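You operate a simulated robot arm through the tools that you are given. There is no shell and no other tool. Be economical: measure what you need, move in short steps, check, and stop when the job is done.

You are at the controls of a simulated two-armed robot. One attempt, no reset.

JOB
Swap the green page in the binder for the orange one.
Fine: lift the yellow bar, hold the binder while the old page comes off, lay it in the bare corner, shut the bar after.

The check looks at the end state, three seconds after you hand in, the way a careful person would. Anything else that was tipped, shoved, dropped, spilled or broken makes it a failure.

ROBOT AND FRAMES
Two 7-joint arms with two-finger parallel grippers on one trunk, on a base that drives. Base frame: it is fixed to the floor where the robot stands at the start and does not move with it; the origin is under the middle of the robot, x ahead of it, y to its left, z up. Readings come in m, rad, newtons and seconds.
The left shoulder is at the start at [0.06, 0.189, 1.153], the right one opposite. With the tool pointing down near the work surface each hand reaches from about 0.1 to 0.64 m from the robot's upright axis, wherever it stands, measured 20 degrees to its own side. Places, roughly: bare corner at the window end of the craft table [0.4, 0.6, 0.8]; binder posts [0.5, 0.1, 0.8]; yellow binder bar [0.5, 0.1, 0.8]. Payload 3.43 kg a hand.
The tool frame of a hand sits at the grasp point between the pads (the TCP): z along the fingers, y along the line on which they close. The tips reach 0.03 m beyond it. Largest opening 0.094 m; finger width 0.028, thickness 0.01; the body of the gripper, 0.05 by 0.096 m, starts 0.055 m behind the TCP.
Orientation is told as [roll, pitch, yaw] about the base's x, y, z axes, in that order, counted from this pose: with the fingers straight down and closing along the base's y, the tool's x points along the base's -x, its y along +y and its z along -z.

CONTROLS
- The arms move only by the tool drive_tool. It takes "left_deltas", "right_deltas" or both (then of equal length, played together; a hand with none holds still); each is a list of rows, each a list of 7 numbers: the shift along the base's x, y, z in mm, then the turn, a rotation vector about the base's x, y, z in rad, then the finger opening in mm, from 0 to 94. In form: [[x, y, z, ax, ay, az, gripper], ...]. A call has 1 to 20 rows; each row is the pose to reach, as a shift and turn from the pose commanded when the call began. Rows are played at 5 a second. More than 0.05 m and 0.15 rad between two rows, or a gripper value outside its range, and nothing of the call is played. Where a pose cannot be reached the arm comes as near as it can. A force on the tool above 50 N (or 10 N above the force at the start of the call, whichever is more), or a blocked arm, ends the call early, and 0.2 s more pass. The fingers move at their own pace (about 0.153 m/s each) and stop on an object; they squeeze with about 37 N. The grip force told is the motor's: it shows also when the fingers shut on nothing. Time passes only in rows, and 0.2 s behind the last, so rows that repeat a pose let the fingers close. The reply holds the time, the measured pose of the TCP, the force on the tool along the base axes, the opening and the grip force, in the units named above and with some noise, with the torque about the TCP (base axes, N m) and any sound that the robot's microphone picked up.
- Cameras (640 x 400 px; columns grow to the right, rows downward): "scene" is now at [0.0063, 0.0137, 1.6918]; the picture's right is [0.22, -0.98, 0.00], its down [-0.83, -0.18, -0.53] and it looks along [0.52, 0.11, -0.85] (base axes); focal length 268 px, centre (320, 200). "left" rides on the left gripper at [0.076, -0.014, -0.102] in its tool frame; the picture's right is [0.18, 0.98, 0.00], its down [-0.75, 0.14, -0.64] and it looks along [-0.63, 0.12, 0.77] (tool axes); focal length 243 px, centre (320, 200). "right" rides on the right gripper at [0.076, 0.014, -0.103] in its tool frame; the picture's right is [-0.18, 0.98, 0.00], its down [-0.75, -0.14, -0.64] and it looks along [-0.63, -0.12, 0.77] (tool axes); focal length 243 px, centre (320, 200). There is no depth. A picture from a camera that has moved, and an enlarged one, comes with that camera's place and axes in the base frame and with its lens.
- get_image(camera): a new picture of that camera. No time passes.
- lift_body(by): slides the trunk up (or, below 0, down) by that many m; the arms and the scene camera ride with it, the base frame stays. It gives what a move gives, with no picture.
- base_move(legs): drives the robot by 1 to 6 legs, each [ahead, left, turn to the left] in m, m and rad, along the robot's own axes; the way and the turn of a leg run together, so that a leg with both is an arc; at most 1.5 m and 3.142 rad a leg. The arms and the cameras ride along, it lands a little off, and it stops where it bumps. It gives what a move gives.
- pan_tilt(pan, tilt): turns the head with the scene camera to pan (to the left, within 1.501 rad either way) and tilt (down, from -0.506 to 1.204), counted from straight ahead of the robot. It gives what a move gives.
- enlarge(camera, box): a new picture of the part [left, top, right, bottom] of that camera's present view, enlarged. No time passes.
- job_done(): hands the job in; it is judged then, once.

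Go step by step. Nothing tells you exact positions but the pictures and the camera data: compare them with the known pose of the tool, close in by small moves and look again before you grip or let go. The budget is 120 turns and 100 pictures, counting those below and the enlarged ones. Unless the task says otherwise, let go and move clear before handing in, and close with one line.

The tools are called after "Call:" by a JSON object that holds its "name" and its "arguments". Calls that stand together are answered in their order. drive_tool: Moves the arms, as the interface text tells. Its arguments: {"type":"object","properties":{"left_deltas":{"type":"array","items":{"type":"array","items":{"type":"number"}}},"right_deltas":{"type":"array","items":{"type":"array","items":{"type":"number"}}}},"required":[]} The other tools are called the same way: lift_body (by) slides the trunk up or down; base_move (legs) drives the base; pan_tilt (pan, tilt) turns the head that bears the scene camera; get_image (camera) takes a picture; enlarge (camera, box) takes an enlarged picture of a part of a camera's view; job_done () hands the job in.

At the start:

```text
clock: 0.0
left_tool_pos: [0.4074, 0.3123, 1.1144]
left_tool_rot: [0.0, 0.0, -0.001]
left_force: [-0.2, 0.4, -0.1]
left_torque: [-0.03, 0.0, 0.02]
left_opening: 0.0942
left_gripper_force: 0.0
right_tool_pos: [0.3484, -0.0226, 1.0919]
right_tool_rot: [-0.001, 0.0, 0.0]
right_force: [0.2, 0.5, -0.2]
right_torque: [0.01, 0.0, 0.02]
right_opening: 0.0937
right_gripper_force: 0.0
trunk travel left (down, up): [-0.825, 0.165]
robot x, y, heading: [0.0004, 0.0001, 0.003]
head pan, tilt: [0.216, 1.014]
```

scene: 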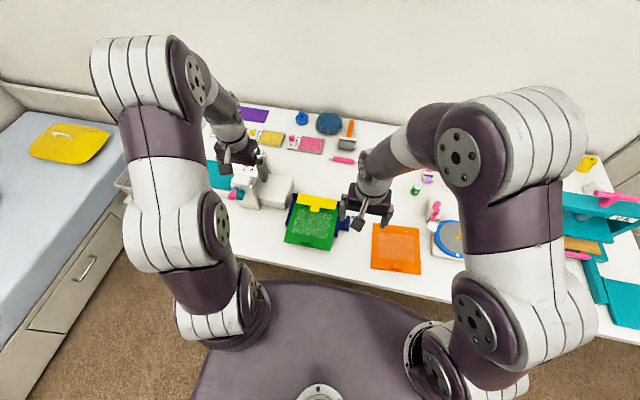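
right: 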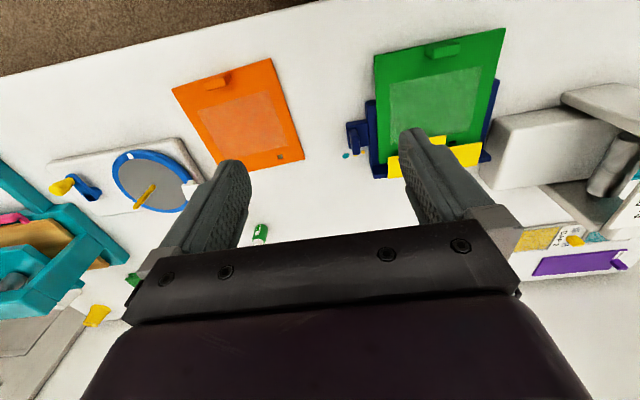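
left: 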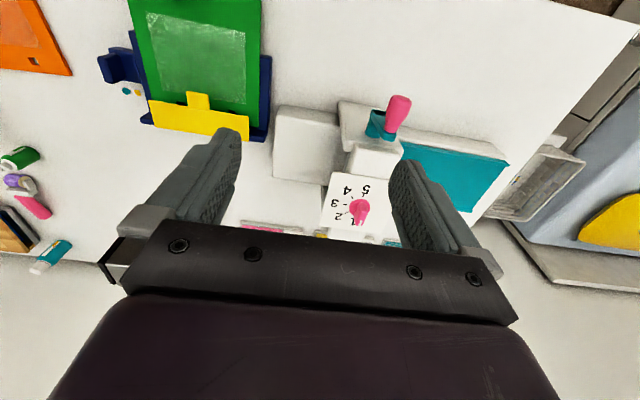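

I see the binder (blue) with the green page, a yellow bar at its far edge, and the orange page to the right of it. I'll look closer before moving.

Call:
{"name": "enlarge", "arguments": {"camera": "scene", "box": [260, 170, 440, 290]}}

Call:
{"name": "enlarge", "arguments": {"camera": "right", "box": [320, 10, 560, 190]}}

Call:
{"name": "enlarge", "arguments": {"camera": "left", "box": [80, 0, 340, 180]}}

```text
3.33 times, centred on (350, 230) of scene
camera zoom: at [0.0063, 0.0137, 1.6918], right [0.22, -0.98, 0.0], down [-0.83, -0.18, -0.53], along [0.52, 0.11, -0.85], focal length 894 px, centre (220, 100)
```

zoom: 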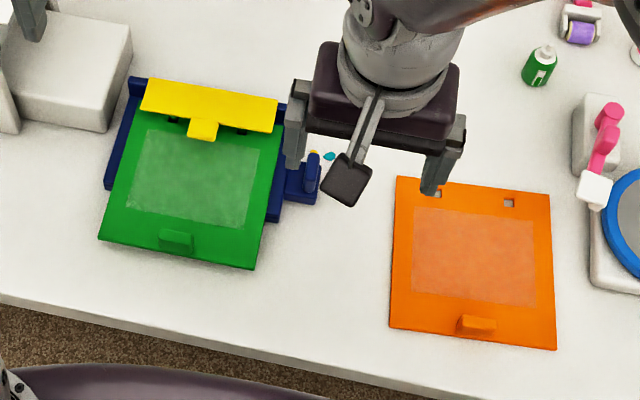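

```text
2.22 times, centred on (440, 100) of right
camera zoom: at [0.2723, -0.0096, 1.1943], right [0.18, 0.98, 0.0], down [0.75, -0.14, 0.64], along [0.63, -0.12, -0.77], focal length 539 px, centre (53, 422)
```

zoom: 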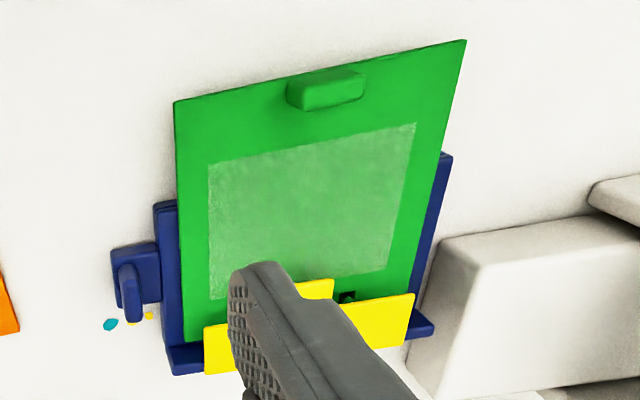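

```text
2.22 times, centred on (210, 90) of left
camera zoom: at [0.3317, 0.2981, 1.2163], right [-0.18, 0.98, 0.0], down [0.75, 0.14, 0.64], along [0.63, 0.12, -0.77], focal length 539 px, centre (564, 444)
```

zoom: 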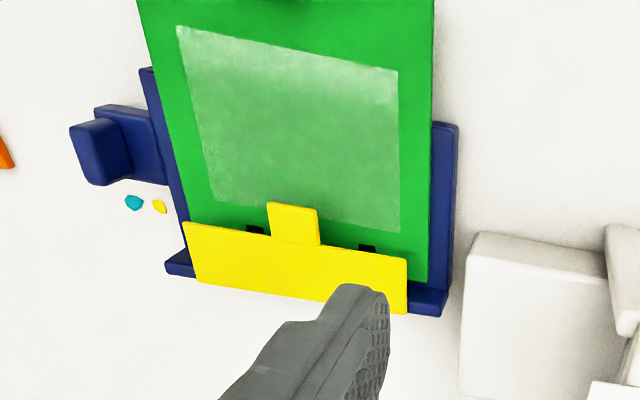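

Call:
{"name": "base_move", "arguments": {"legs": [[0, 0.12, 0]]}}

Call:
{"name": "pan_tilt", "arguments": {"pan": 0.7, "tilt": 0.95}}

Call:
{"name": "get_image", "arguments": {"camera": "scene"}}

Call:
{"name": "get_image", "arguments": {"camera": "left"}}

```text
clock: 1.2
left_tool_pos: [0.4073, 0.4299, 1.1142]
left_tool_rot: [0.0, 0.0, -0.001]
left_force: [-0.5, 0.2, 0.8]
left_torque: [-0.04, -0.02, 0.02]
left_opening: 0.0943
left_gripper_force: 0.1
right_tool_pos: [0.3489, 0.0952, 1.0923]
right_tool_rot: [0.002, 0.0, 0.001]
right_force: [-0.3, -0.7, -0.1]
right_torque: [0.0, -0.02, -0.02]
right_opening: 0.0938
right_gripper_force: 0.1
trunk travel left (down, up): [-0.825, 0.165]
robot x, y, heading: [0.0029, 0.1176, 0.005]
head pan, tilt: [0.216, 1.014]
```

```text
clock: 2.2
left_tool_pos: [0.4082, 0.4308, 1.1136]
left_tool_rot: [-0.002, 0.001, 0.001]
left_force: [-0.4, 0.3, -0.3]
left_torque: [0.01, -0.02, 0.02]
left_opening: 0.0937
left_gripper_force: 0.1
right_tool_pos: [0.3485, 0.0963, 1.0922]
right_tool_rot: [0.0, -0.001, 0.001]
right_force: [-0.3, -0.8, -0.4]
right_torque: [0.02, 0.01, 0.0]
right_opening: 0.0939
right_gripper_force: 0.1
trunk travel left (down, up): [-0.825, 0.165]
robot x, y, heading: [-0.0004, 0.1208, 0.003]
head pan, tilt: [0.7, 0.949]
```

```text
93 pictures are left
camera scene: at [-0.0051, 0.1644, 1.6964], right [0.64, -0.77, 0.0], down [-0.62, -0.52, -0.58], along [0.45, 0.37, -0.81], focal length 268 px, centre (320, 200)
```

scene: 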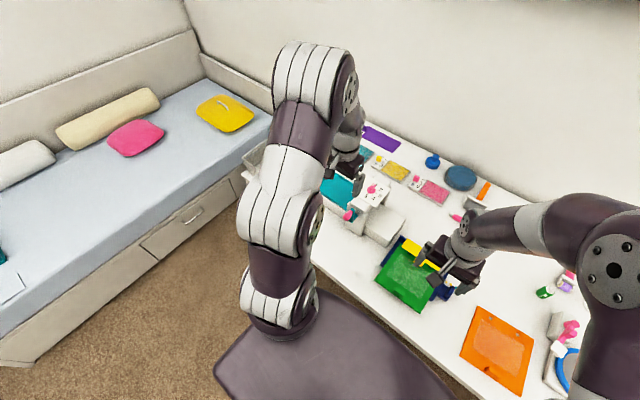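

```text
92 pictures are left
camera left: at [0.3319, 0.4168, 1.2165], right [-0.18, 0.98, 0.0], down [0.75, 0.14, 0.64], along [0.63, 0.12, -0.77], focal length 243 px, centre (320, 200)
```

left: 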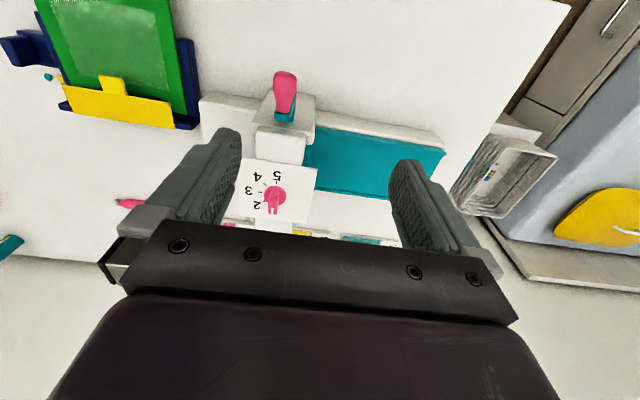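

The bare corner is the clear white area about x 0.3–0.5, y 0.45–0.73. Next I bring the left hand over the yellow tab and slide the right hand right of the binder to view the handle.

Call:
{"name": "drive_tool", "arguments": {"left_deltas": [[0, -45, 0, 0, 0, 0, 94], [0, -90, 0, 0, 0, 0, 94], [0, -135, 0, 0, 0, 0, 94], [0, -180, 0, 0, 0, 0, 94], [0, -225, 0, 0, 0, 0, 94], [0, -265, 0, 0, 0, 0, 94], [0, -287, -40, 0, 0, 0, 80], [12, -287, -85, 0, 0, 0, 60], [22, -287, -130, 0, 0, 0, 60]], "right_deltas": [[10, -45, 0, 0, 0, 0, 94], [20, -90, 0, 0, 0, 0, 94], [30, -120, 0, 0, 0, 0, 94], [40, -130, 0, 0, 0, 0, 94], [50, -140, 0, 0, 0, 0, 94], [50, -140, 0, 0, 0, 0, 94], [50, -140, 0, 0, 0, 0, 94], [50, -140, 0, 0, 0, 0, 94], [50, -140, 0, 0, 0, 0, 94]]}}

Call:
{"name": "get_image", "arguments": {"camera": "left"}}

Call:
{"name": "get_image", "arguments": {"camera": "right"}}

```text
clock: 4.2
left_tool_pos: [0.431, 0.1431, 0.9829]
left_tool_rot: [0.0, 0.0, 0.001]
left_force: [0.3, -0.3, 0.4]
left_torque: [-0.01, 0.01, 0.03]
left_opening: 0.06
left_gripper_force: 0.1
right_tool_pos: [0.3992, -0.0447, 1.0915]
right_tool_rot: [-0.001, 0.0, 0.001]
right_force: [0.1, 0.3, -0.1]
right_torque: [0.0, 0.01, -0.02]
right_opening: 0.0939
right_gripper_force: 0.0
trunk travel left (down, up): [-0.825, 0.165]
robot x, y, heading: [-0.0014, 0.1189, 0.005]
head pan, tilt: [0.7, 0.949]
```

```text
91 pictures are left
camera left: at [0.3559, 0.129, 1.0864], right [-0.18, 0.98, 0.0], down [0.75, 0.14, 0.64], along [0.63, 0.12, -0.77], focal length 243 px, centre (320, 200)
```

left: 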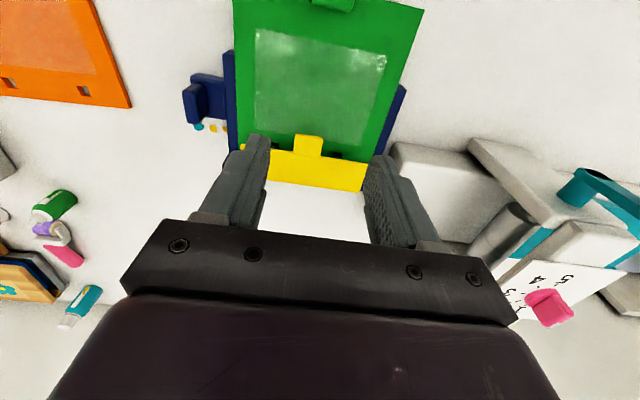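

```text
90 pictures are left
camera right: at [0.3229, -0.0308, 1.1934], right [0.18, 0.98, 0.0], down [0.75, -0.14, 0.64], along [0.63, -0.12, -0.77], focal length 243 px, centre (320, 200)
```

right: 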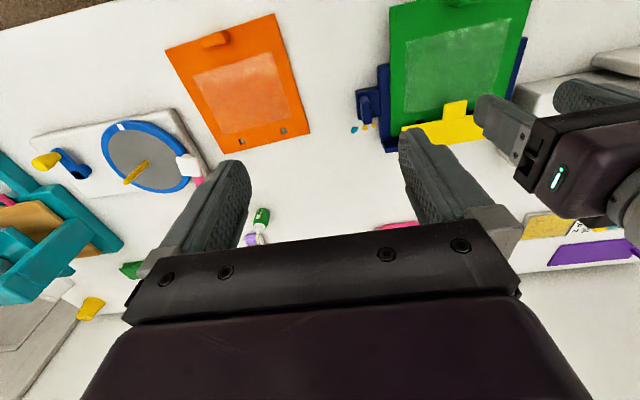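

Call:
{"name": "enlarge", "arguments": {"camera": "left", "box": [170, 40, 430, 210]}}

Call:
{"name": "enlarge", "arguments": {"camera": "right", "box": [330, 40, 510, 170]}}

Call:
{"name": "pan_tilt", "arguments": {"pan": 0.05, "tilt": 1.0}}

Call:
{"name": "get_image", "arguments": {"camera": "scene"}}

```text
2.35 times, centred on (300, 125) of left
camera zoom: at [0.3559, 0.129, 1.0864], right [-0.18, 0.98, 0.0], down [0.75, 0.14, 0.64], along [0.63, 0.12, -0.77], focal length 571 px, centre (367, 376)
```

zoom: 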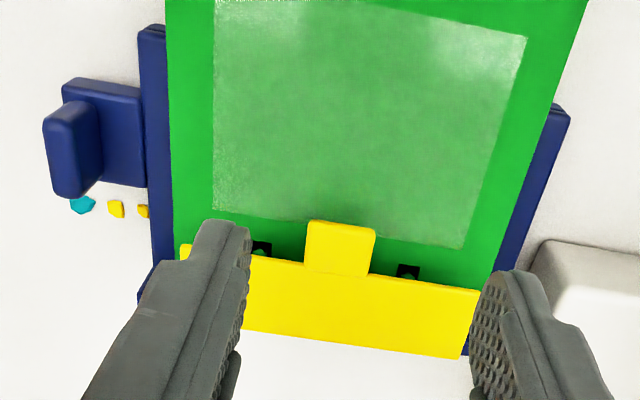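

```text
3.08 times, centred on (420, 105) of right
camera zoom: at [0.3229, -0.0308, 1.1934], right [0.18, 0.98, 0.0], down [0.75, -0.14, 0.64], along [0.63, -0.12, -0.77], focal length 746 px, centre (12, 492)
```

zoom: 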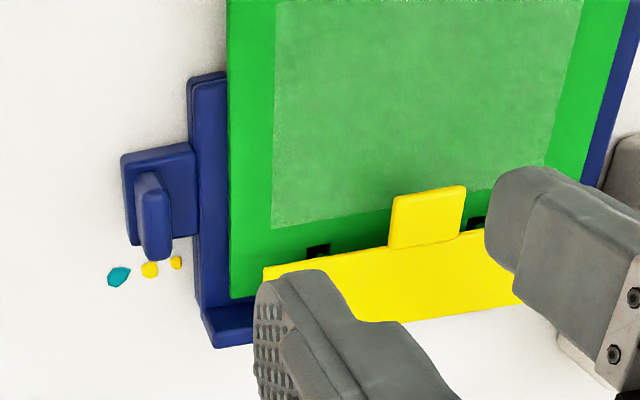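

```text
clock: 5.2
left_tool_pos: [0.431, 0.1433, 0.984]
left_tool_rot: [-0.002, 0.0, 0.0]
left_force: [-1.2, 0.5, 0.6]
left_torque: [0.01, 0.02, -0.03]
left_opening: 0.06
left_gripper_force: 0.0
right_tool_pos: [0.3981, -0.0435, 1.0913]
right_tool_rot: [0.0, 0.001, 0.0]
right_force: [-0.9, -0.1, -0.5]
right_torque: [0.0, 0.03, 0.04]
right_opening: 0.094
right_gripper_force: 0.2
trunk travel left (down, up): [-0.825, 0.165]
robot x, y, heading: [0.0004, 0.1185, -0.002]
head pan, tilt: [0.051, 1.0]
```

```text
87 pictures are left
camera scene: at [0.009, 0.1217, 1.6928], right [0.05, -1.0, 0.0], down [-0.84, -0.04, -0.54], along [0.54, 0.03, -0.84], focal length 268 px, centre (320, 200)
```

scene: 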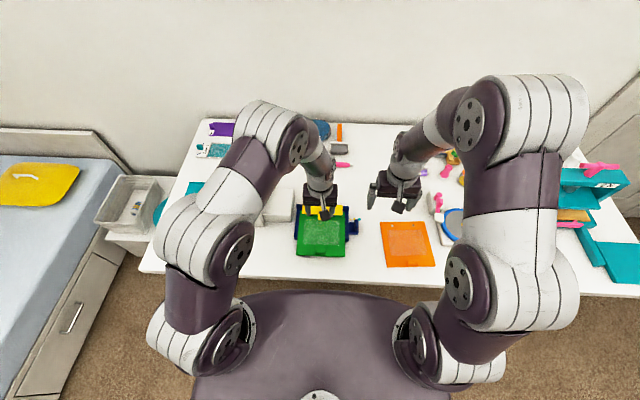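

The yellow tab is at about (0.487, 0.14, 0.832), the binder handle at about (0.458, 0.012, top ≈0.82). I lower the left hand toward the tab in steps.

Call:
{"name": "drive_tool", "arguments": {"left_deltas": [[25, -2, -30, 0, 0, 0, 60], [51, -3, -60, 0, 0, 0, 60], [51, -3, -90, 0, 0, 0, 60], [51, -3, -115, 0, 0, 0, 60]]}}

Call:
{"name": "get_image", "arguments": {"camera": "left"}}

Call:
{"name": "enlarge", "arguments": {"camera": "right", "box": [330, 40, 570, 190]}}

```text
clock: 6.2
left_tool_pos: [0.4815, 0.1413, 0.8686]
left_tool_rot: [0.0, -0.002, 0.0]
left_force: [0.0, 0.9, 0.3]
left_torque: [0.0, 0.0, 0.05]
left_opening: 0.0602
left_gripper_force: 0.1
right_tool_pos: [0.3982, -0.0445, 1.0906]
right_tool_rot: [-0.001, 0.001, -0.001]
right_force: [0.1, 0.2, 0.4]
right_torque: [0.02, 0.0, 0.02]
right_opening: 0.0939
right_gripper_force: 0.1
trunk travel left (down, up): [-0.825, 0.165]
robot x, y, heading: [0.0008, 0.1209, -0.0]
head pan, tilt: [0.051, 1.0]
```

```text
86 pictures are left
camera left: at [0.4056, 0.1269, 0.9711], right [-0.18, 0.98, 0.0], down [0.75, 0.14, 0.64], along [0.63, 0.12, -0.77], focal length 243 px, centre (320, 200)
```

left: 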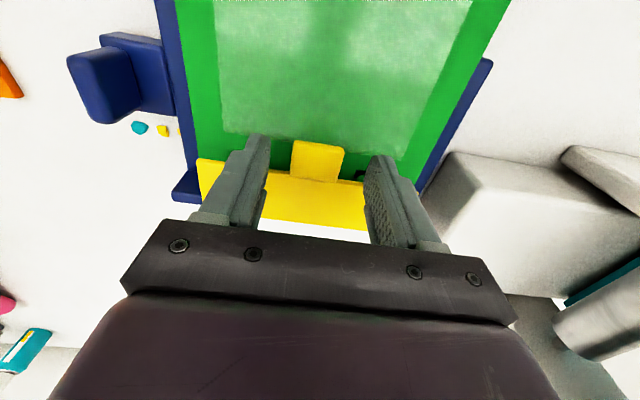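

```text
2.67 times, centred on (450, 115) of right
camera zoom: at [0.3226, -0.0308, 1.1934], right [0.18, 0.98, 0.0], down [0.75, -0.14, 0.64], along [0.63, -0.12, -0.77], focal length 647 px, centre (-27, 427)
```

zoom: 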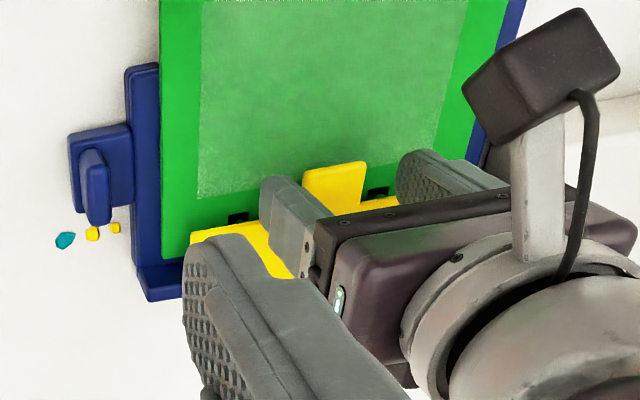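

The fingers straddle the tab. I go down slightly toward the near side and close gently on it.

Call:
{"name": "drive_tool", "arguments": {"left_deltas": [[-6, 0, -8, 0, 0, 0, 60], [-6, 0, -16, 0, 0, 0, 60], [-6, 0, -24, 0, 0, 0, 60], [-6, 0, -24, 0, 0, 0, 50]]}}

Call:
{"name": "get_image", "arguments": {"camera": "left"}}

```text
clock: 7.2
left_tool_pos: [0.4751, 0.1409, 0.8453]
left_tool_rot: [0.0, 0.0, 0.0]
left_force: [0.2, -0.4, 0.3]
left_torque: [-0.01, 0.01, -0.04]
left_opening: 0.0501
left_gripper_force: 0.0
right_tool_pos: [0.3987, -0.0438, 1.0915]
right_tool_rot: [0.001, 0.001, -0.001]
right_force: [0.0, -0.6, -0.3]
right_torque: [0.0, 0.02, 0.02]
right_opening: 0.0942
right_gripper_force: 0.0
trunk travel left (down, up): [-0.825, 0.165]
robot x, y, heading: [0.0011, 0.1187, -0.0]
head pan, tilt: [0.051, 1.0]
```

```text
84 pictures are left
camera left: at [0.3995, 0.1271, 0.9474], right [-0.18, 0.98, 0.0], down [0.75, 0.14, 0.64], along [0.63, 0.12, -0.77], focal length 243 px, centre (320, 200)
```

left: 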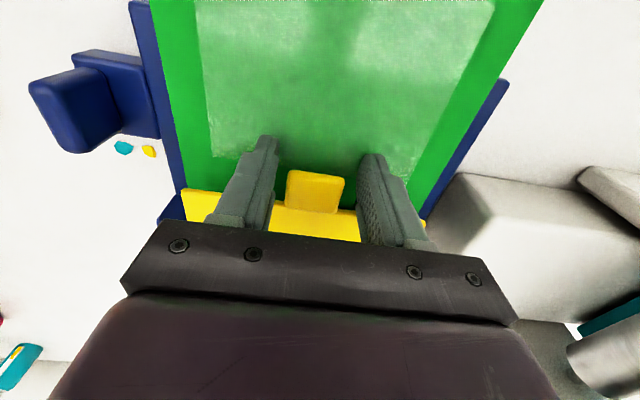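

Call:
{"name": "drive_tool", "arguments": {"left_deltas": [[6, 0, 0, 0, 0, 0, 50], [6, 0, 0, 0, 0, 0, 30], [6, 0, 0, 0, 0, 0, 20], [6, 0, 0, 0, 0, 0, 20]]}}

Call:
{"name": "get_image", "arguments": {"camera": "left"}}

```text
clock: 8.2
left_tool_pos: [0.4824, 0.1406, 0.8459]
left_tool_rot: [-0.003, -0.006, -0.001]
left_force: [3.0, 1.1, 16.7]
left_torque: [0.16, -0.35, 0.13]
left_opening: 0.0315
left_gripper_force: 37.0
right_tool_pos: [0.3974, -0.0429, 1.0916]
right_tool_rot: [0.001, -0.002, 0.0]
right_force: [-0.6, 0.1, 0.2]
right_torque: [-0.02, 0.01, 0.01]
right_opening: 0.094
right_gripper_force: 0.1
trunk travel left (down, up): [-0.825, 0.165]
robot x, y, heading: [0.0001, 0.1194, -0.001]
head pan, tilt: [0.051, 1.0]
```

```text
83 pictures are left
camera left: at [0.4053, 0.1269, 0.9487], right [-0.18, 0.98, 0.0], down [0.75, 0.14, 0.65], along [0.63, 0.12, -0.76], focal length 243 px, centre (320, 200)
```

left: 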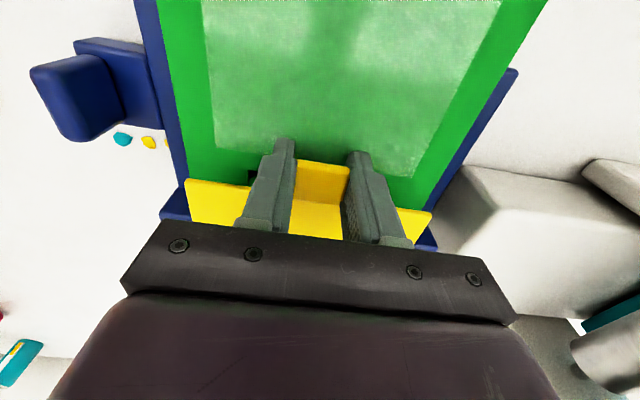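

Tab is gripped. Before lifting the bar, I bring the right hand over the binder handle to steady it.

Call:
{"name": "drive_tool", "arguments": {"right_deltas": [[15, 10, -40, 0, 0, 0, 60], [30, 25, -80, 0, 0, 0, 40], [50, 45, -120, 0, 0, 0, 40], [60, 56, -160, 0, 0, 0, 40], [60, 56, -195, 0, 0, 0, 36]]}}

Call:
{"name": "get_image", "arguments": {"camera": "right"}}

Call:
{"name": "get_image", "arguments": {"camera": "left"}}

```text
clock: 9.4
left_tool_pos: [0.4815, 0.1415, 0.8464]
left_tool_rot: [-0.003, -0.004, 0.001]
left_force: [6.1, 2.1, 27.3]
left_torque: [0.17, -0.89, 0.29]
left_opening: 0.0313
left_gripper_force: 36.8
right_tool_pos: [0.4576, 0.0138, 0.8973]
right_tool_rot: [0.0, -0.001, 0.002]
right_force: [0.9, 0.2, 0.2]
right_torque: [0.02, -0.02, 0.01]
right_opening: 0.0358
right_gripper_force: 0.0
trunk travel left (down, up): [-0.825, 0.165]
robot x, y, heading: [-0.0012, 0.1216, 0.004]
head pan, tilt: [0.051, 1.0]
```

```text
82 pictures are left
camera right: at [0.3812, 0.0261, 0.9993], right [0.18, 0.98, 0.0], down [0.75, -0.14, 0.64], along [0.63, -0.12, -0.77], focal length 243 px, centre (320, 200)
```

right: 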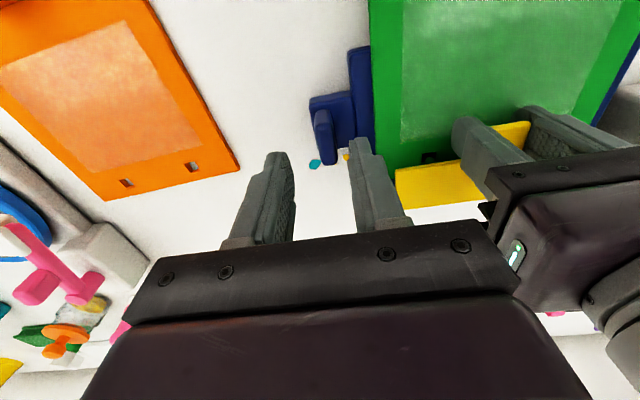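

```text
81 pictures are left
camera left: at [0.4049, 0.1269, 0.9487], right [-0.18, 0.98, 0.0], down [0.75, 0.14, 0.65], along [0.63, 0.12, -0.76], focal length 243 px, centre (320, 200)
```

left: 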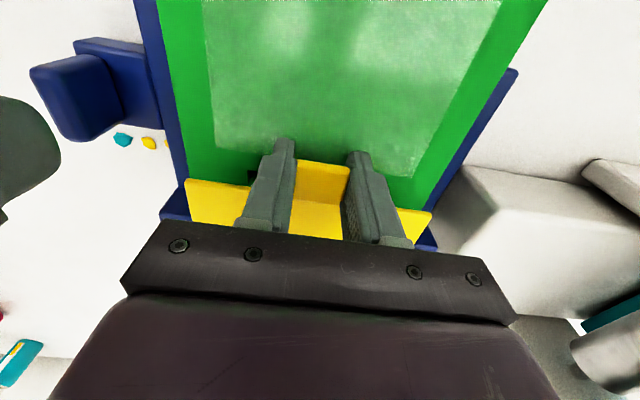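

Handle centre is at (0.459, 0.013), top ≈0.824. I narrow the right fingers and go down on it, easing the left hand slightly up.

Call:
{"name": "drive_tool", "arguments": {"right_deltas": [[2, -1, -20, 0, 0, 0, 25], [2, -1, -40, 0, 0, 0, 25], [2, -1, -52, 0, 0, 0, 25]], "left_deltas": [[0, 0, 1, 0, 0, 0, 20], [0, 0, 2, 0, 0, 0, 20], [0, 0, 2, 0, 0, 0, 20]]}}

Call:
{"name": "get_image", "arguments": {"camera": "right"}}

Call:
{"name": "get_image", "arguments": {"camera": "left"}}

```text
clock: 10.2
left_tool_pos: [0.4809, 0.1407, 0.8461]
left_tool_rot: [-0.001, 0.0, 0.0]
left_force: [8.9, -0.4, 14.7]
left_torque: [-0.11, -0.55, 0.03]
left_opening: 0.0312
left_gripper_force: 37.1
right_tool_pos: [0.4604, 0.011, 0.8456]
right_tool_rot: [-0.001, 0.0, 0.0]
right_force: [-0.7, 0.5, 1.4]
right_torque: [-0.04, -0.03, 0.02]
right_opening: 0.025
right_gripper_force: 0.1
trunk travel left (down, up): [-0.825, 0.165]
robot x, y, heading: [0.0024, 0.1208, -0.005]
head pan, tilt: [0.051, 1.0]
```

```text
80 pictures are left
camera right: at [0.3842, 0.0244, 0.9474], right [0.18, 0.98, 0.0], down [0.75, -0.14, 0.64], along [0.63, -0.12, -0.77], focal length 243 px, centre (320, 200)
```

right: 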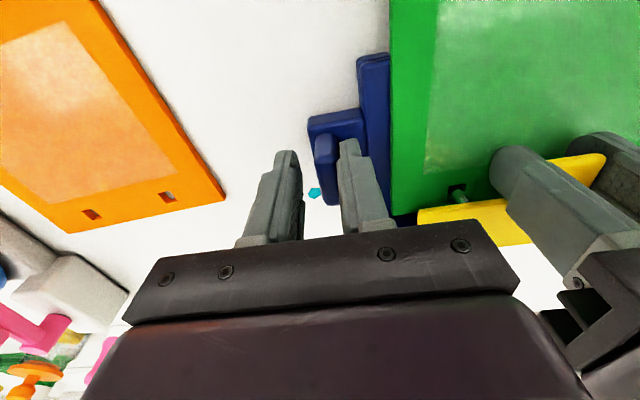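

```text
79 pictures are left
camera left: at [0.4046, 0.1268, 0.9493], right [-0.18, 0.98, 0.0], down [0.75, 0.14, 0.64], along [0.63, 0.12, -0.77], focal length 243 px, centre (320, 200)
```

left: 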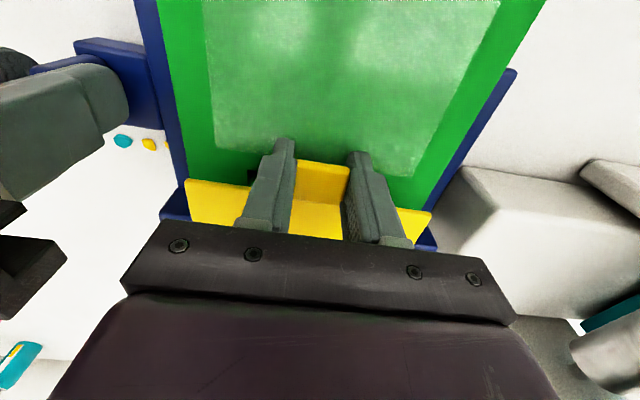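

Call:
{"name": "drive_tool", "arguments": {"right_deltas": [[0, 2.5, 0, 0, 0, 0, 25], [0, 2.5, -6, 0, 0, 0, 25], [0, 2.5, -11, 0, 0, 0, 25], [0, 2.5, -11, 0, 0, 0, 10], [0, 2.5, -11, 0, 0, 0, 8]]}}

Call:
{"name": "get_image", "arguments": {"camera": "right"}}

Call:
{"name": "get_image", "arguments": {"camera": "left"}}

```text
clock: 11.4
left_tool_pos: [0.4802, 0.1404, 0.8466]
left_tool_rot: [0.0, 0.0, -0.003]
left_force: [1.0, -24.4, 0.0]
left_torque: [-0.34, 0.3, 0.52]
left_opening: 0.0313
left_gripper_force: 36.7
right_tool_pos: [0.4608, 0.0134, 0.8339]
right_tool_rot: [0.0, -0.003, 0.001]
right_force: [-1.2, 23.8, 3.0]
right_torque: [0.0, 0.03, 0.18]
right_opening: 0.0213
right_gripper_force: 11.7
trunk travel left (down, up): [-0.825, 0.165]
robot x, y, heading: [-0.0048, 0.1238, -0.001]
head pan, tilt: [0.051, 1.0]
```

```text
78 pictures are left
camera right: at [0.384, 0.0275, 0.9365], right [0.18, 0.98, 0.0], down [0.75, -0.14, 0.64], along [0.63, -0.12, -0.77], focal length 243 px, centre (320, 200)
```

right: 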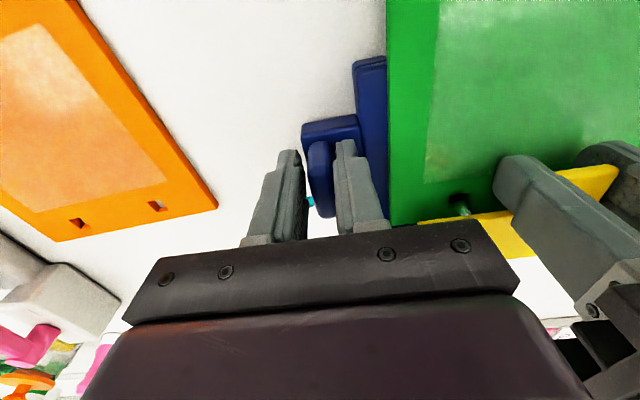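

```text
77 pictures are left
camera left: at [0.404, 0.1264, 0.9493], right [-0.18, 0.98, 0.0], down [0.75, 0.14, 0.64], along [0.63, 0.12, -0.77], focal length 243 px, centre (320, 200)
```

left: 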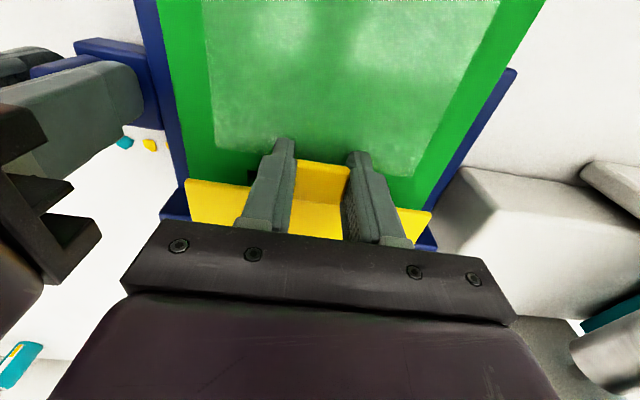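

Call:
{"name": "drive_tool", "arguments": {"right_deltas": [[0, 1.5, 0, 0, 0, 0, 20], [0, 3, 0, 0, 0, 0, 18]]}}

```text
clock: 12.0
left_tool_pos: [0.4783, 0.1416, 0.8455]
left_tool_rot: [0.002, 0.001, -0.002]
left_force: [-0.8, -5.2, 6.8]
left_torque: [0.04, -0.08, 0.0]
left_opening: 0.0316
left_gripper_force: 36.5
right_tool_pos: [0.4597, 0.0159, 0.8355]
right_tool_rot: [0.0, 0.002, -0.001]
right_force: [1.4, 2.3, 0.2]
right_torque: [-0.01, 0.02, 0.01]
right_opening: 0.0195
right_gripper_force: 1.3
trunk travel left (down, up): [-0.825, 0.165]
robot x, y, heading: [0.0031, 0.1158, -0.004]
head pan, tilt: [0.051, 1.0]
```

Forces relaxed; now I close the right hand fully on the handle.

Call:
{"name": "drive_tool", "arguments": {"right_deltas": [[0, 0, 0, 0, 0, 0, 15], [0, 0, 0, 0, 0, 0, 10], [0, 0, 0, 0, 0, 0, 8]]}}

Call:
{"name": "get_image", "arguments": {"camera": "right"}}

```text
clock: 12.8
left_tool_pos: [0.4803, 0.1412, 0.8462]
left_tool_rot: [-0.001, 0.0, -0.001]
left_force: [-3.7, -0.8, 4.4]
left_torque: [0.06, 0.14, -0.09]
left_opening: 0.0316
left_gripper_force: 36.5
right_tool_pos: [0.4593, 0.0166, 0.8349]
right_tool_rot: [-0.002, -0.001, -0.001]
right_force: [0.2, 0.9, 0.0]
right_torque: [0.02, -0.18, 0.15]
right_opening: 0.018
right_gripper_force: 37.2
trunk travel left (down, up): [-0.825, 0.165]
robot x, y, heading: [-0.0004, 0.1194, 0.006]
head pan, tilt: [0.051, 1.0]
```

```text
76 pictures are left
camera right: at [0.3838, 0.0301, 0.9366], right [0.18, 0.98, 0.0], down [0.75, -0.14, 0.64], along [0.63, -0.12, -0.77], focal length 243 px, centre (320, 200)
```

right: 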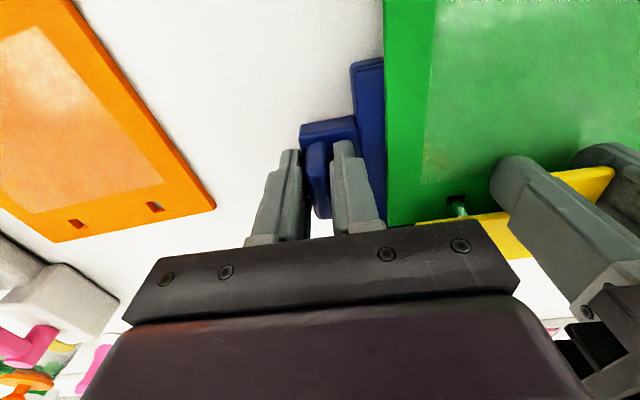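

Binder is held. Now lift the bar along an arc about its far hinge (≈ x 0.56, z 0.815), first part.

Call:
{"name": "drive_tool", "arguments": {"left_deltas": [[1, 0, 7, 0, 0, 0, 20], [4, 0, 15, 0, 0, 0, 20], [9, 0, 23, 0, 0, 0, 20], [17, 0, 34, 0, 0, 0, 20], [27, 0, 44, 0, 0, 0, 20]]}}

Call:
{"name": "get_image", "arguments": {"camera": "left"}}

Call:
{"name": "get_image", "arguments": {"camera": "right"}}

```text
clock: 13.9
left_tool_pos: [0.494, 0.1417, 0.8799]
left_tool_rot: [0.006, 0.021, -0.006]
left_force: [-1.3, 2.6, -4.1]
left_torque: [0.11, 0.3, 0.24]
left_opening: 0.0316
left_gripper_force: 36.9
right_tool_pos: [0.4708, 0.0191, 0.8386]
right_tool_rot: [0.007, -0.024, -0.004]
right_force: [3.3, -1.5, 0.2]
right_torque: [0.11, -0.27, -0.63]
right_opening: 0.0185
right_gripper_force: 37.0
trunk travel left (down, up): [-0.825, 0.165]
robot x, y, heading: [0.0004, 0.1195, -0.0]
head pan, tilt: [0.051, 1.0]
stopped in row 5 (left hand): the force on the tool passed its limit (the readings are from after the stop); the commanded pose is now the measured one
```

```text
75 pictures are left
camera left: at [0.4205, 0.1273, 0.9839], right [-0.18, 0.98, 0.01], down [0.77, 0.13, 0.63], along [0.62, 0.12, -0.78], focal length 243 px, centre (320, 200)
```

left: 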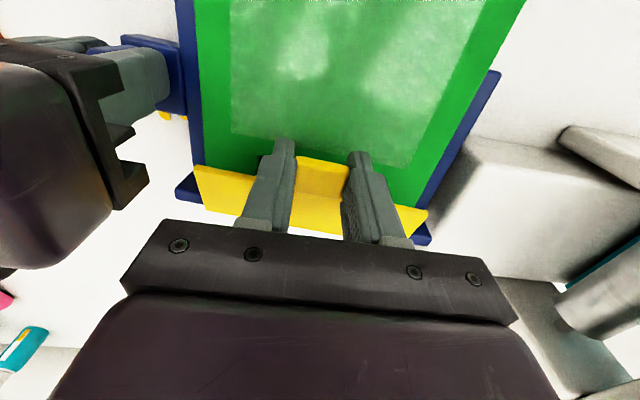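

```text
74 pictures are left
camera right: at [0.3919, 0.0324, 0.9391], right [0.19, 0.98, 0.01], down [0.74, -0.15, 0.66], along [0.65, -0.12, -0.75], focal length 243 px, centre (320, 200)
```

right: 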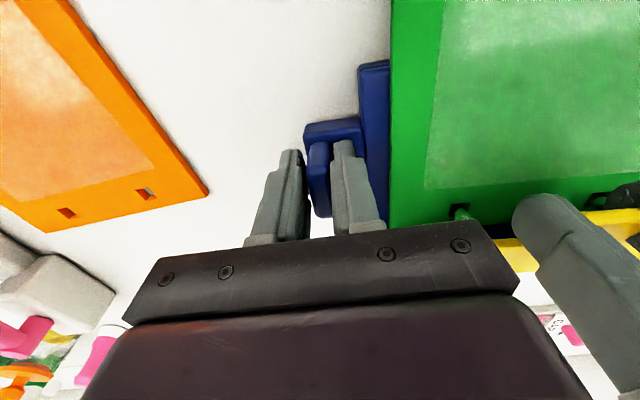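

The bar rises but I pulled the binder forward about 1 cm, so the hinge arc begins more vertical than I assumed. I continue in small steps watching forces, while easing the right hand back.

Call:
{"name": "drive_tool", "arguments": {"left_deltas": [[1, 0, 5, 0, 0, 0, 20], [2, 0, 9, 0, 0, 0, 20]]}}

```text
clock: 14.5
left_tool_pos: [0.4952, 0.1416, 0.8905]
left_tool_rot: [0.007, 0.02, -0.006]
left_force: [-6.6, -6.5, -18.5]
left_torque: [0.24, 1.1, 0.46]
left_opening: 0.0315
left_gripper_force: 37.1
right_tool_pos: [0.4729, 0.02, 0.8399]
right_tool_rot: [0.007, -0.029, -0.005]
right_force: [6.3, 6.9, 15.4]
right_torque: [1.28, -1.22, -1.0]
right_opening: 0.0187
right_gripper_force: 36.9
trunk travel left (down, up): [-0.825, 0.165]
robot x, y, heading: [0.0028, 0.1212, 0.0]
head pan, tilt: [0.051, 1.0]
```

Call:
{"name": "enlarge", "arguments": {"camera": "left", "box": [150, 90, 470, 290]}}

Call:
{"name": "enlarge", "arguments": {"camera": "scene", "box": [270, 170, 400, 260]}}

Call:
{"name": "enlarge", "arguments": {"camera": "right", "box": [320, 50, 640, 250]}}

```text
2.00 times, centred on (310, 190) of left
camera zoom: at [0.4223, 0.1272, 0.9932], right [-0.18, 0.98, 0.01], down [0.77, 0.13, 0.63], along [0.62, 0.12, -0.78], focal length 485 px, centre (340, 220)
```

zoom: 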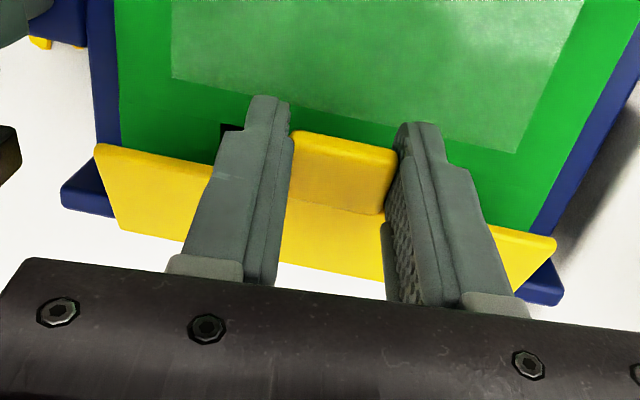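

```text
4.44 times, centred on (335, 215) of scene
camera zoom: at [0.0094, 0.1216, 1.6928], right [0.05, -1.0, 0.0], down [-0.84, -0.04, -0.54], along [0.54, 0.03, -0.84], focal length 1192 px, centre (253, 133)
```

zoom: 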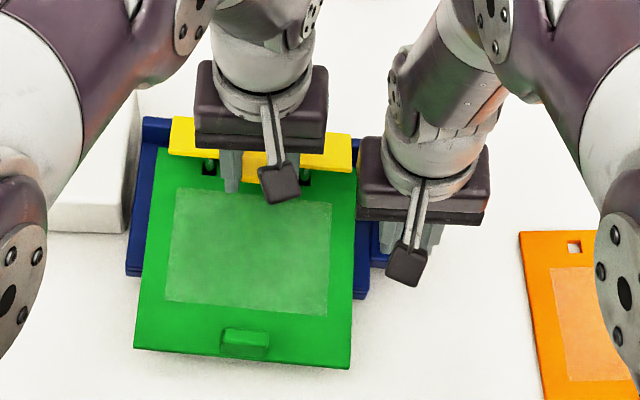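

```text
2.00 times, centred on (480, 150) of right
camera zoom: at [0.3931, 0.0331, 0.9397], right [0.19, 0.98, 0.01], down [0.73, -0.15, 0.66], along [0.65, -0.12, -0.75], focal length 485 px, centre (0, 300)
```

zoom: 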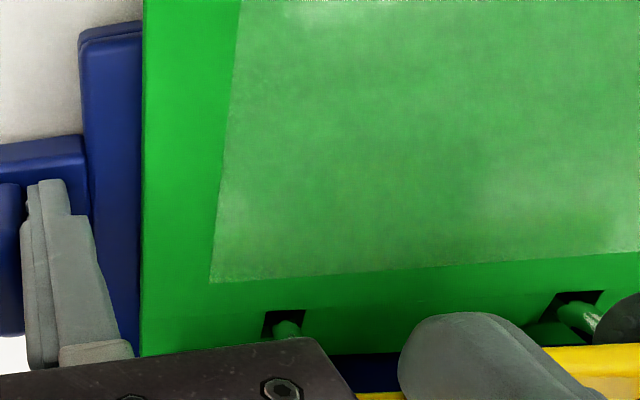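

Call:
{"name": "enlarge", "arguments": {"camera": "left", "box": [170, 140, 270, 220]}}

Call:
{"name": "enlarge", "arguments": {"camera": "left", "box": [370, 180, 470, 250]}}

Call:
{"name": "enlarge", "arguments": {"camera": "scene", "box": [290, 185, 360, 225]}}

```text
5.00 times, centred on (220, 180) of left
camera zoom: at [0.4223, 0.1272, 0.9932], right [-0.18, 0.98, 0.01], down [0.77, 0.13, 0.63], along [0.62, 0.12, -0.78], focal length 1213 px, centre (820, 300)
```

zoom: 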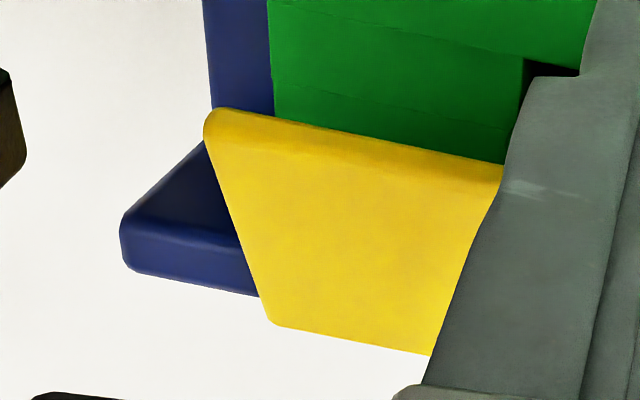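

```text
5.71 times, centred on (420, 215) of left
camera zoom: at [0.4223, 0.1272, 0.9932], right [-0.18, 0.98, 0.01], down [0.77, 0.13, 0.63], along [0.62, 0.12, -0.78], focal length 1386 px, centre (-251, 114)
```

zoom: 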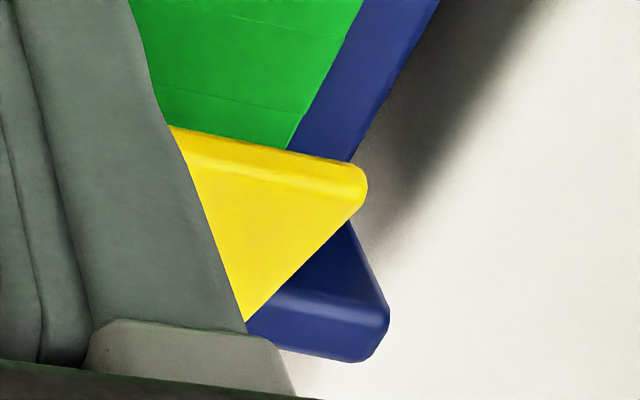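

```text
9.14 times, centred on (325, 205) of scene
camera zoom: at [0.0094, 0.1216, 1.6928], right [0.05, -1.0, 0.0], down [-0.84, -0.04, -0.54], along [0.54, 0.03, -0.84], focal length 2451 px, centre (274, 154)
```

zoom: 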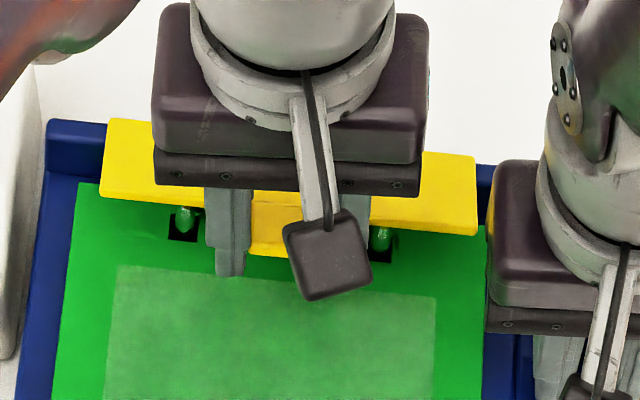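

The whole binder is being lifted with the bar, because my rigid grip keeps the bar from rotating. I lower everything back to the table.

Call:
{"name": "drive_tool", "arguments": {"left_deltas": [[-1, 0, -8, 0, 0, 0, 20], [-2, 0, -16, 0, 0, 0, 20], [-2, 0, -24, 0, 0, 0, 20], [-2, 0, -32, 0, 0, 0, 20], [-2, 0, -39, 0, 0, 0, 20], [-2, 0, -42, 0, 0, 0, 20]], "right_deltas": [[0, 0, -1, 0, 0, 0, 8], [0, 0, -2, 0, 0, 0, 8], [0, 0, -3, 0, 0, 0, 8], [0, 0, -4, 0, 0, 0, 8], [0, 0, -5, 0, 0, 0, 8], [0, 0, -5, 0, 0, 0, 8]]}}

Call:
{"name": "enlarge", "arguments": {"camera": "left", "box": [150, 90, 470, 290]}}

```text
clock: 15.9
left_tool_pos: [0.495, 0.1431, 0.8505]
left_tool_rot: [0.006, 0.011, -0.005]
left_force: [-1.1, 40.7, 17.0]
left_torque: [0.35, -0.9, -0.59]
left_opening: 0.0323
left_gripper_force: 36.8
right_tool_pos: [0.4675, 0.0197, 0.8353]
right_tool_rot: [0.005, -0.026, -0.006]
right_force: [4.9, -39.8, 24.8]
right_torque: [-0.06, 0.3, -0.76]
right_opening: 0.0191
right_gripper_force: 36.8
trunk travel left (down, up): [-0.825, 0.165]
robot x, y, heading: [0.0018, 0.1212, 0.001]
head pan, tilt: [0.051, 1.0]
```

```text
2.00 times, centred on (310, 190) of left
camera zoom: at [0.4195, 0.1279, 0.9538], right [-0.18, 0.98, 0.01], down [0.76, 0.13, 0.63], along [0.62, 0.12, -0.77], focal length 485 px, centre (340, 220)
```

zoom: 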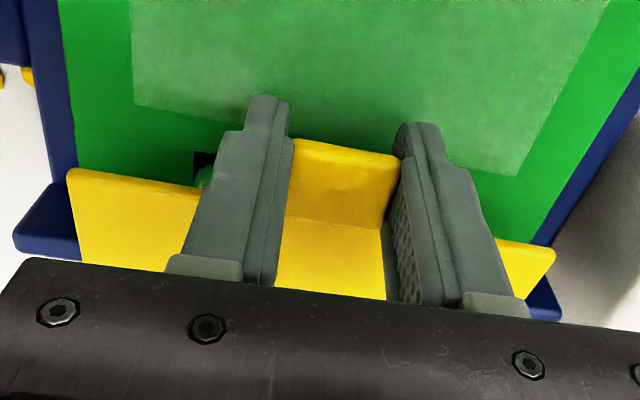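

Call:
{"name": "drive_tool", "arguments": {"left_deltas": [[0, 2, 2, 0, 0, 0, 34], [0, 0, 2, 0, 0, 0, 50], [0, 0, 2, 0, 0, 0, 50]]}}

Call:
{"name": "enlarge", "arguments": {"camera": "left", "box": [150, 90, 470, 290]}}

Call:
{"name": "enlarge", "arguments": {"camera": "scene", "box": [270, 170, 400, 260]}}

```text
clock: 16.7
left_tool_pos: [0.4927, 0.1415, 0.8506]
left_tool_rot: [0.005, 0.015, -0.005]
left_force: [-5.7, -1.3, -0.1]
left_torque: [0.05, 0.08, -0.17]
left_opening: 0.05
left_gripper_force: 0.2
right_tool_pos: [0.4679, 0.0195, 0.8347]
right_tool_rot: [0.006, -0.027, -0.002]
right_force: [0.7, -1.4, 20.2]
right_torque: [0.02, 0.0, -0.57]
right_opening: 0.0182
right_gripper_force: 37.2
trunk travel left (down, up): [-0.825, 0.165]
robot x, y, heading: [0.0008, 0.1211, 0.006]
head pan, tilt: [0.051, 1.0]
```

```text
2.00 times, centred on (310, 190) of left
camera zoom: at [0.4185, 0.1266, 0.9545], right [-0.18, 0.98, 0.01], down [0.76, 0.13, 0.63], along [0.62, 0.12, -0.78], focal length 485 px, centre (340, 220)
```

zoom: 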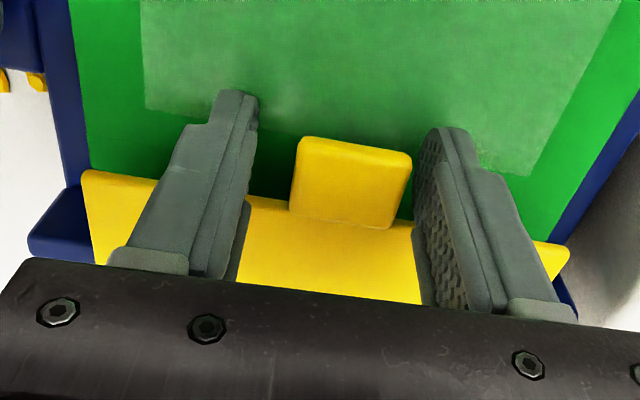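

```text
4.44 times, centred on (335, 215) of scene
camera zoom: at [0.0053, 0.1217, 1.6928], right [0.05, -1.0, 0.0], down [-0.84, -0.04, -0.54], along [0.54, 0.03, -0.84], focal length 1192 px, centre (253, 133)
```

zoom: 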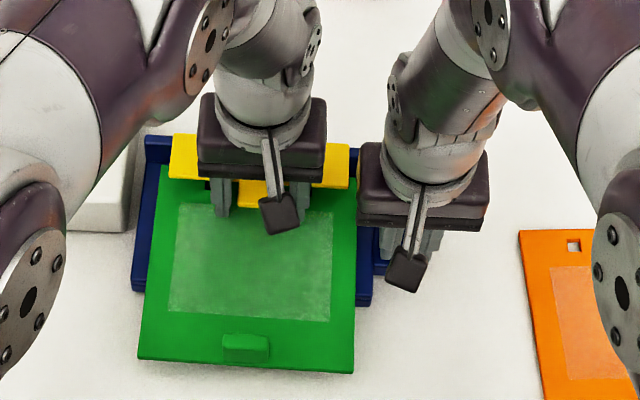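

The binder sits flat again, bar closed. This time I'll re-grip the tab centred (y≈0.145) and rotate the hand with the bar about the hinge.

Call:
{"name": "drive_tool", "arguments": {"left_deltas": [[-3, 4, 0, 0, 0, 0, 45], [-3, 4, 0, 0, 0, 0, 30], [-3, 4, 0, 0, 0, 0, 25], [-3, 4, 0, 0, 0, 0, 25]]}}

Call:
{"name": "drive_tool", "arguments": {"left_deltas": [[1, 0, 4.5, 0, 0.075, 0, 25], [2.8, 0, 8.5, 0, 0.15, 0, 25], [4.6, 0, 12.5, 0, 0.225, 0, 25], [6.7, 0, 16.5, 0, 0.3, 0, 25]]}}

Call:
{"name": "enlarge", "arguments": {"camera": "left", "box": [150, 90, 470, 290]}}

Call:
{"name": "enlarge", "arguments": {"camera": "scene", "box": [270, 170, 400, 260]}}

```text
clock: 17.7
left_tool_pos: [0.4917, 0.1449, 0.8511]
left_tool_rot: [0.003, 0.013, -0.006]
left_force: [-1.3, -18.4, 1.8]
left_torque: [-0.38, -0.12, 0.14]
left_opening: 0.0316
left_gripper_force: 36.1
right_tool_pos: [0.4678, 0.0199, 0.8335]
right_tool_rot: [0.008, -0.026, -0.004]
right_force: [-0.3, 16.0, 19.1]
right_torque: [0.0, 0.17, -0.14]
right_opening: 0.0179
right_gripper_force: 37.4
trunk travel left (down, up): [-0.825, 0.165]
robot x, y, heading: [-0.0011, 0.1193, 0.002]
head pan, tilt: [0.051, 1.0]
```

```text
clock: 18.8
left_tool_pos: [0.4924, 0.1455, 0.8673]
left_tool_rot: [-0.002, 0.295, -0.003]
left_force: [10.8, -3.1, -5.8]
left_torque: [0.61, 0.19, 0.62]
left_opening: 0.032
left_gripper_force: 36.7
left hand out of reach, approached as far as the arm can: row 4
right_tool_pos: [0.468, 0.0215, 0.8334]
right_tool_rot: [0.005, -0.024, 0.004]
right_force: [-8.9, 2.4, 15.5]
right_torque: [0.21, -0.29, 0.74]
right_opening: 0.0186
right_gripper_force: 36.7
trunk travel left (down, up): [-0.825, 0.165]
robot x, y, heading: [0.0015, 0.1195, -0.002]
head pan, tilt: [0.051, 1.0]
stopped in row 4 (right hand): the force on the tool passed its limit (the readings are from after the stop); the commanded pose is now the measured one
```

```text
2.00 times, centred on (310, 190) of left
camera zoom: at [0.448, 0.1327, 0.9872], right [-0.18, 0.98, 0.05], down [0.91, 0.14, 0.39], along [0.38, 0.12, -0.92], focal length 485 px, centre (340, 220)
```

zoom: 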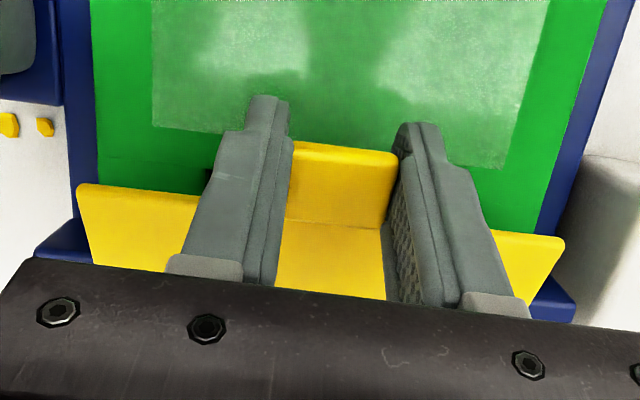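

```text
4.44 times, centred on (335, 215) of scene
camera zoom: at [0.0082, 0.1218, 1.6925], right [0.05, -1.0, 0.0], down [-0.84, -0.04, -0.54], along [0.54, 0.03, -0.84], focal length 1192 px, centre (253, 133)
```

zoom: 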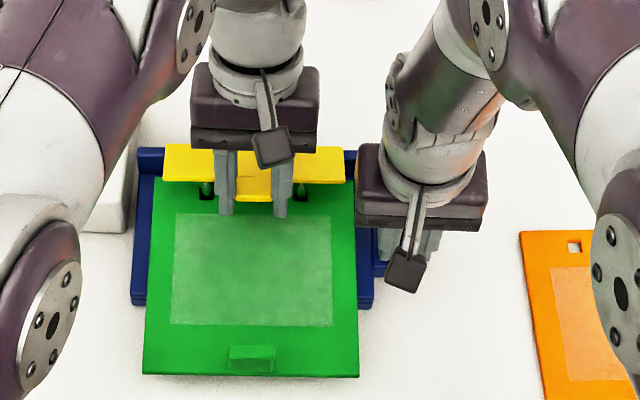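

The bar has turned about 0.3 rad with the binder staying down. The hand is at its pitch limit, so I release and see whether the bar stays up.

Call:
{"name": "drive_tool", "arguments": {"left_deltas": [[0, 0, 0, 0, 0, 0, 40], [0, 0, 0, 0, 0, 0, 55], [0, 0, 0, 0, 0, 0, 55]]}}

Call:
{"name": "enlarge", "arguments": {"camera": "left", "box": [150, 90, 470, 290]}}

Call:
{"name": "enlarge", "arguments": {"camera": "scene", "box": [270, 170, 400, 260]}}

```text
clock: 19.6
left_tool_pos: [0.4893, 0.1468, 0.8673]
left_tool_rot: [0.0, 0.299, -0.002]
left_force: [0.2, -0.1, 0.5]
left_torque: [0.01, 0.01, 0.02]
left_opening: 0.0548
left_gripper_force: 0.0
right_tool_pos: [0.4692, 0.021, 0.8349]
right_tool_rot: [0.006, -0.024, 0.005]
right_force: [0.9, -1.8, 9.0]
right_torque: [-0.1, 0.47, 0.07]
right_opening: 0.0181
right_gripper_force: 37.1
trunk travel left (down, up): [-0.825, 0.165]
robot x, y, heading: [-0.0006, 0.1184, 0.0]
head pan, tilt: [0.051, 1.0]
```

```text
2.00 times, centred on (310, 190) of left
camera zoom: at [0.4472, 0.1329, 0.9875], right [-0.17, 0.98, 0.05], down [0.91, 0.14, 0.39], along [0.38, 0.12, -0.92], focal length 485 px, centre (340, 220)
```

zoom: 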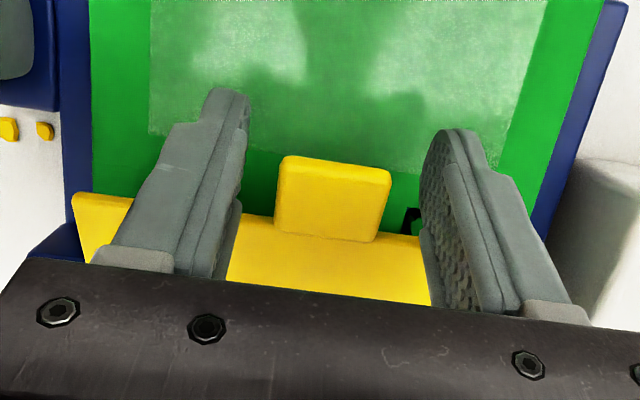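

```text
4.44 times, centred on (335, 215) of scene
camera zoom: at [0.0079, 0.1217, 1.6928], right [0.05, -1.0, 0.0], down [-0.84, -0.04, -0.54], along [0.54, 0.03, -0.84], focal length 1192 px, centre (253, 133)
```

zoom: 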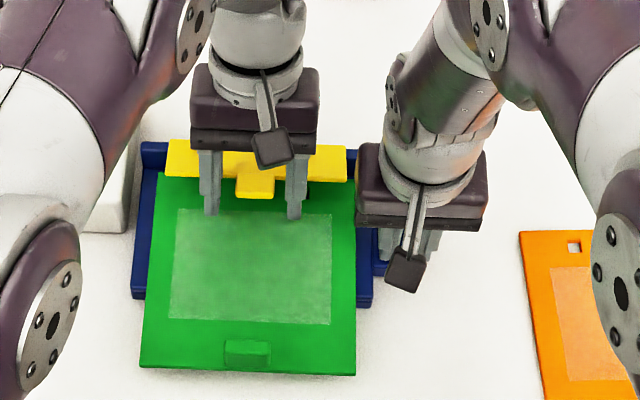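

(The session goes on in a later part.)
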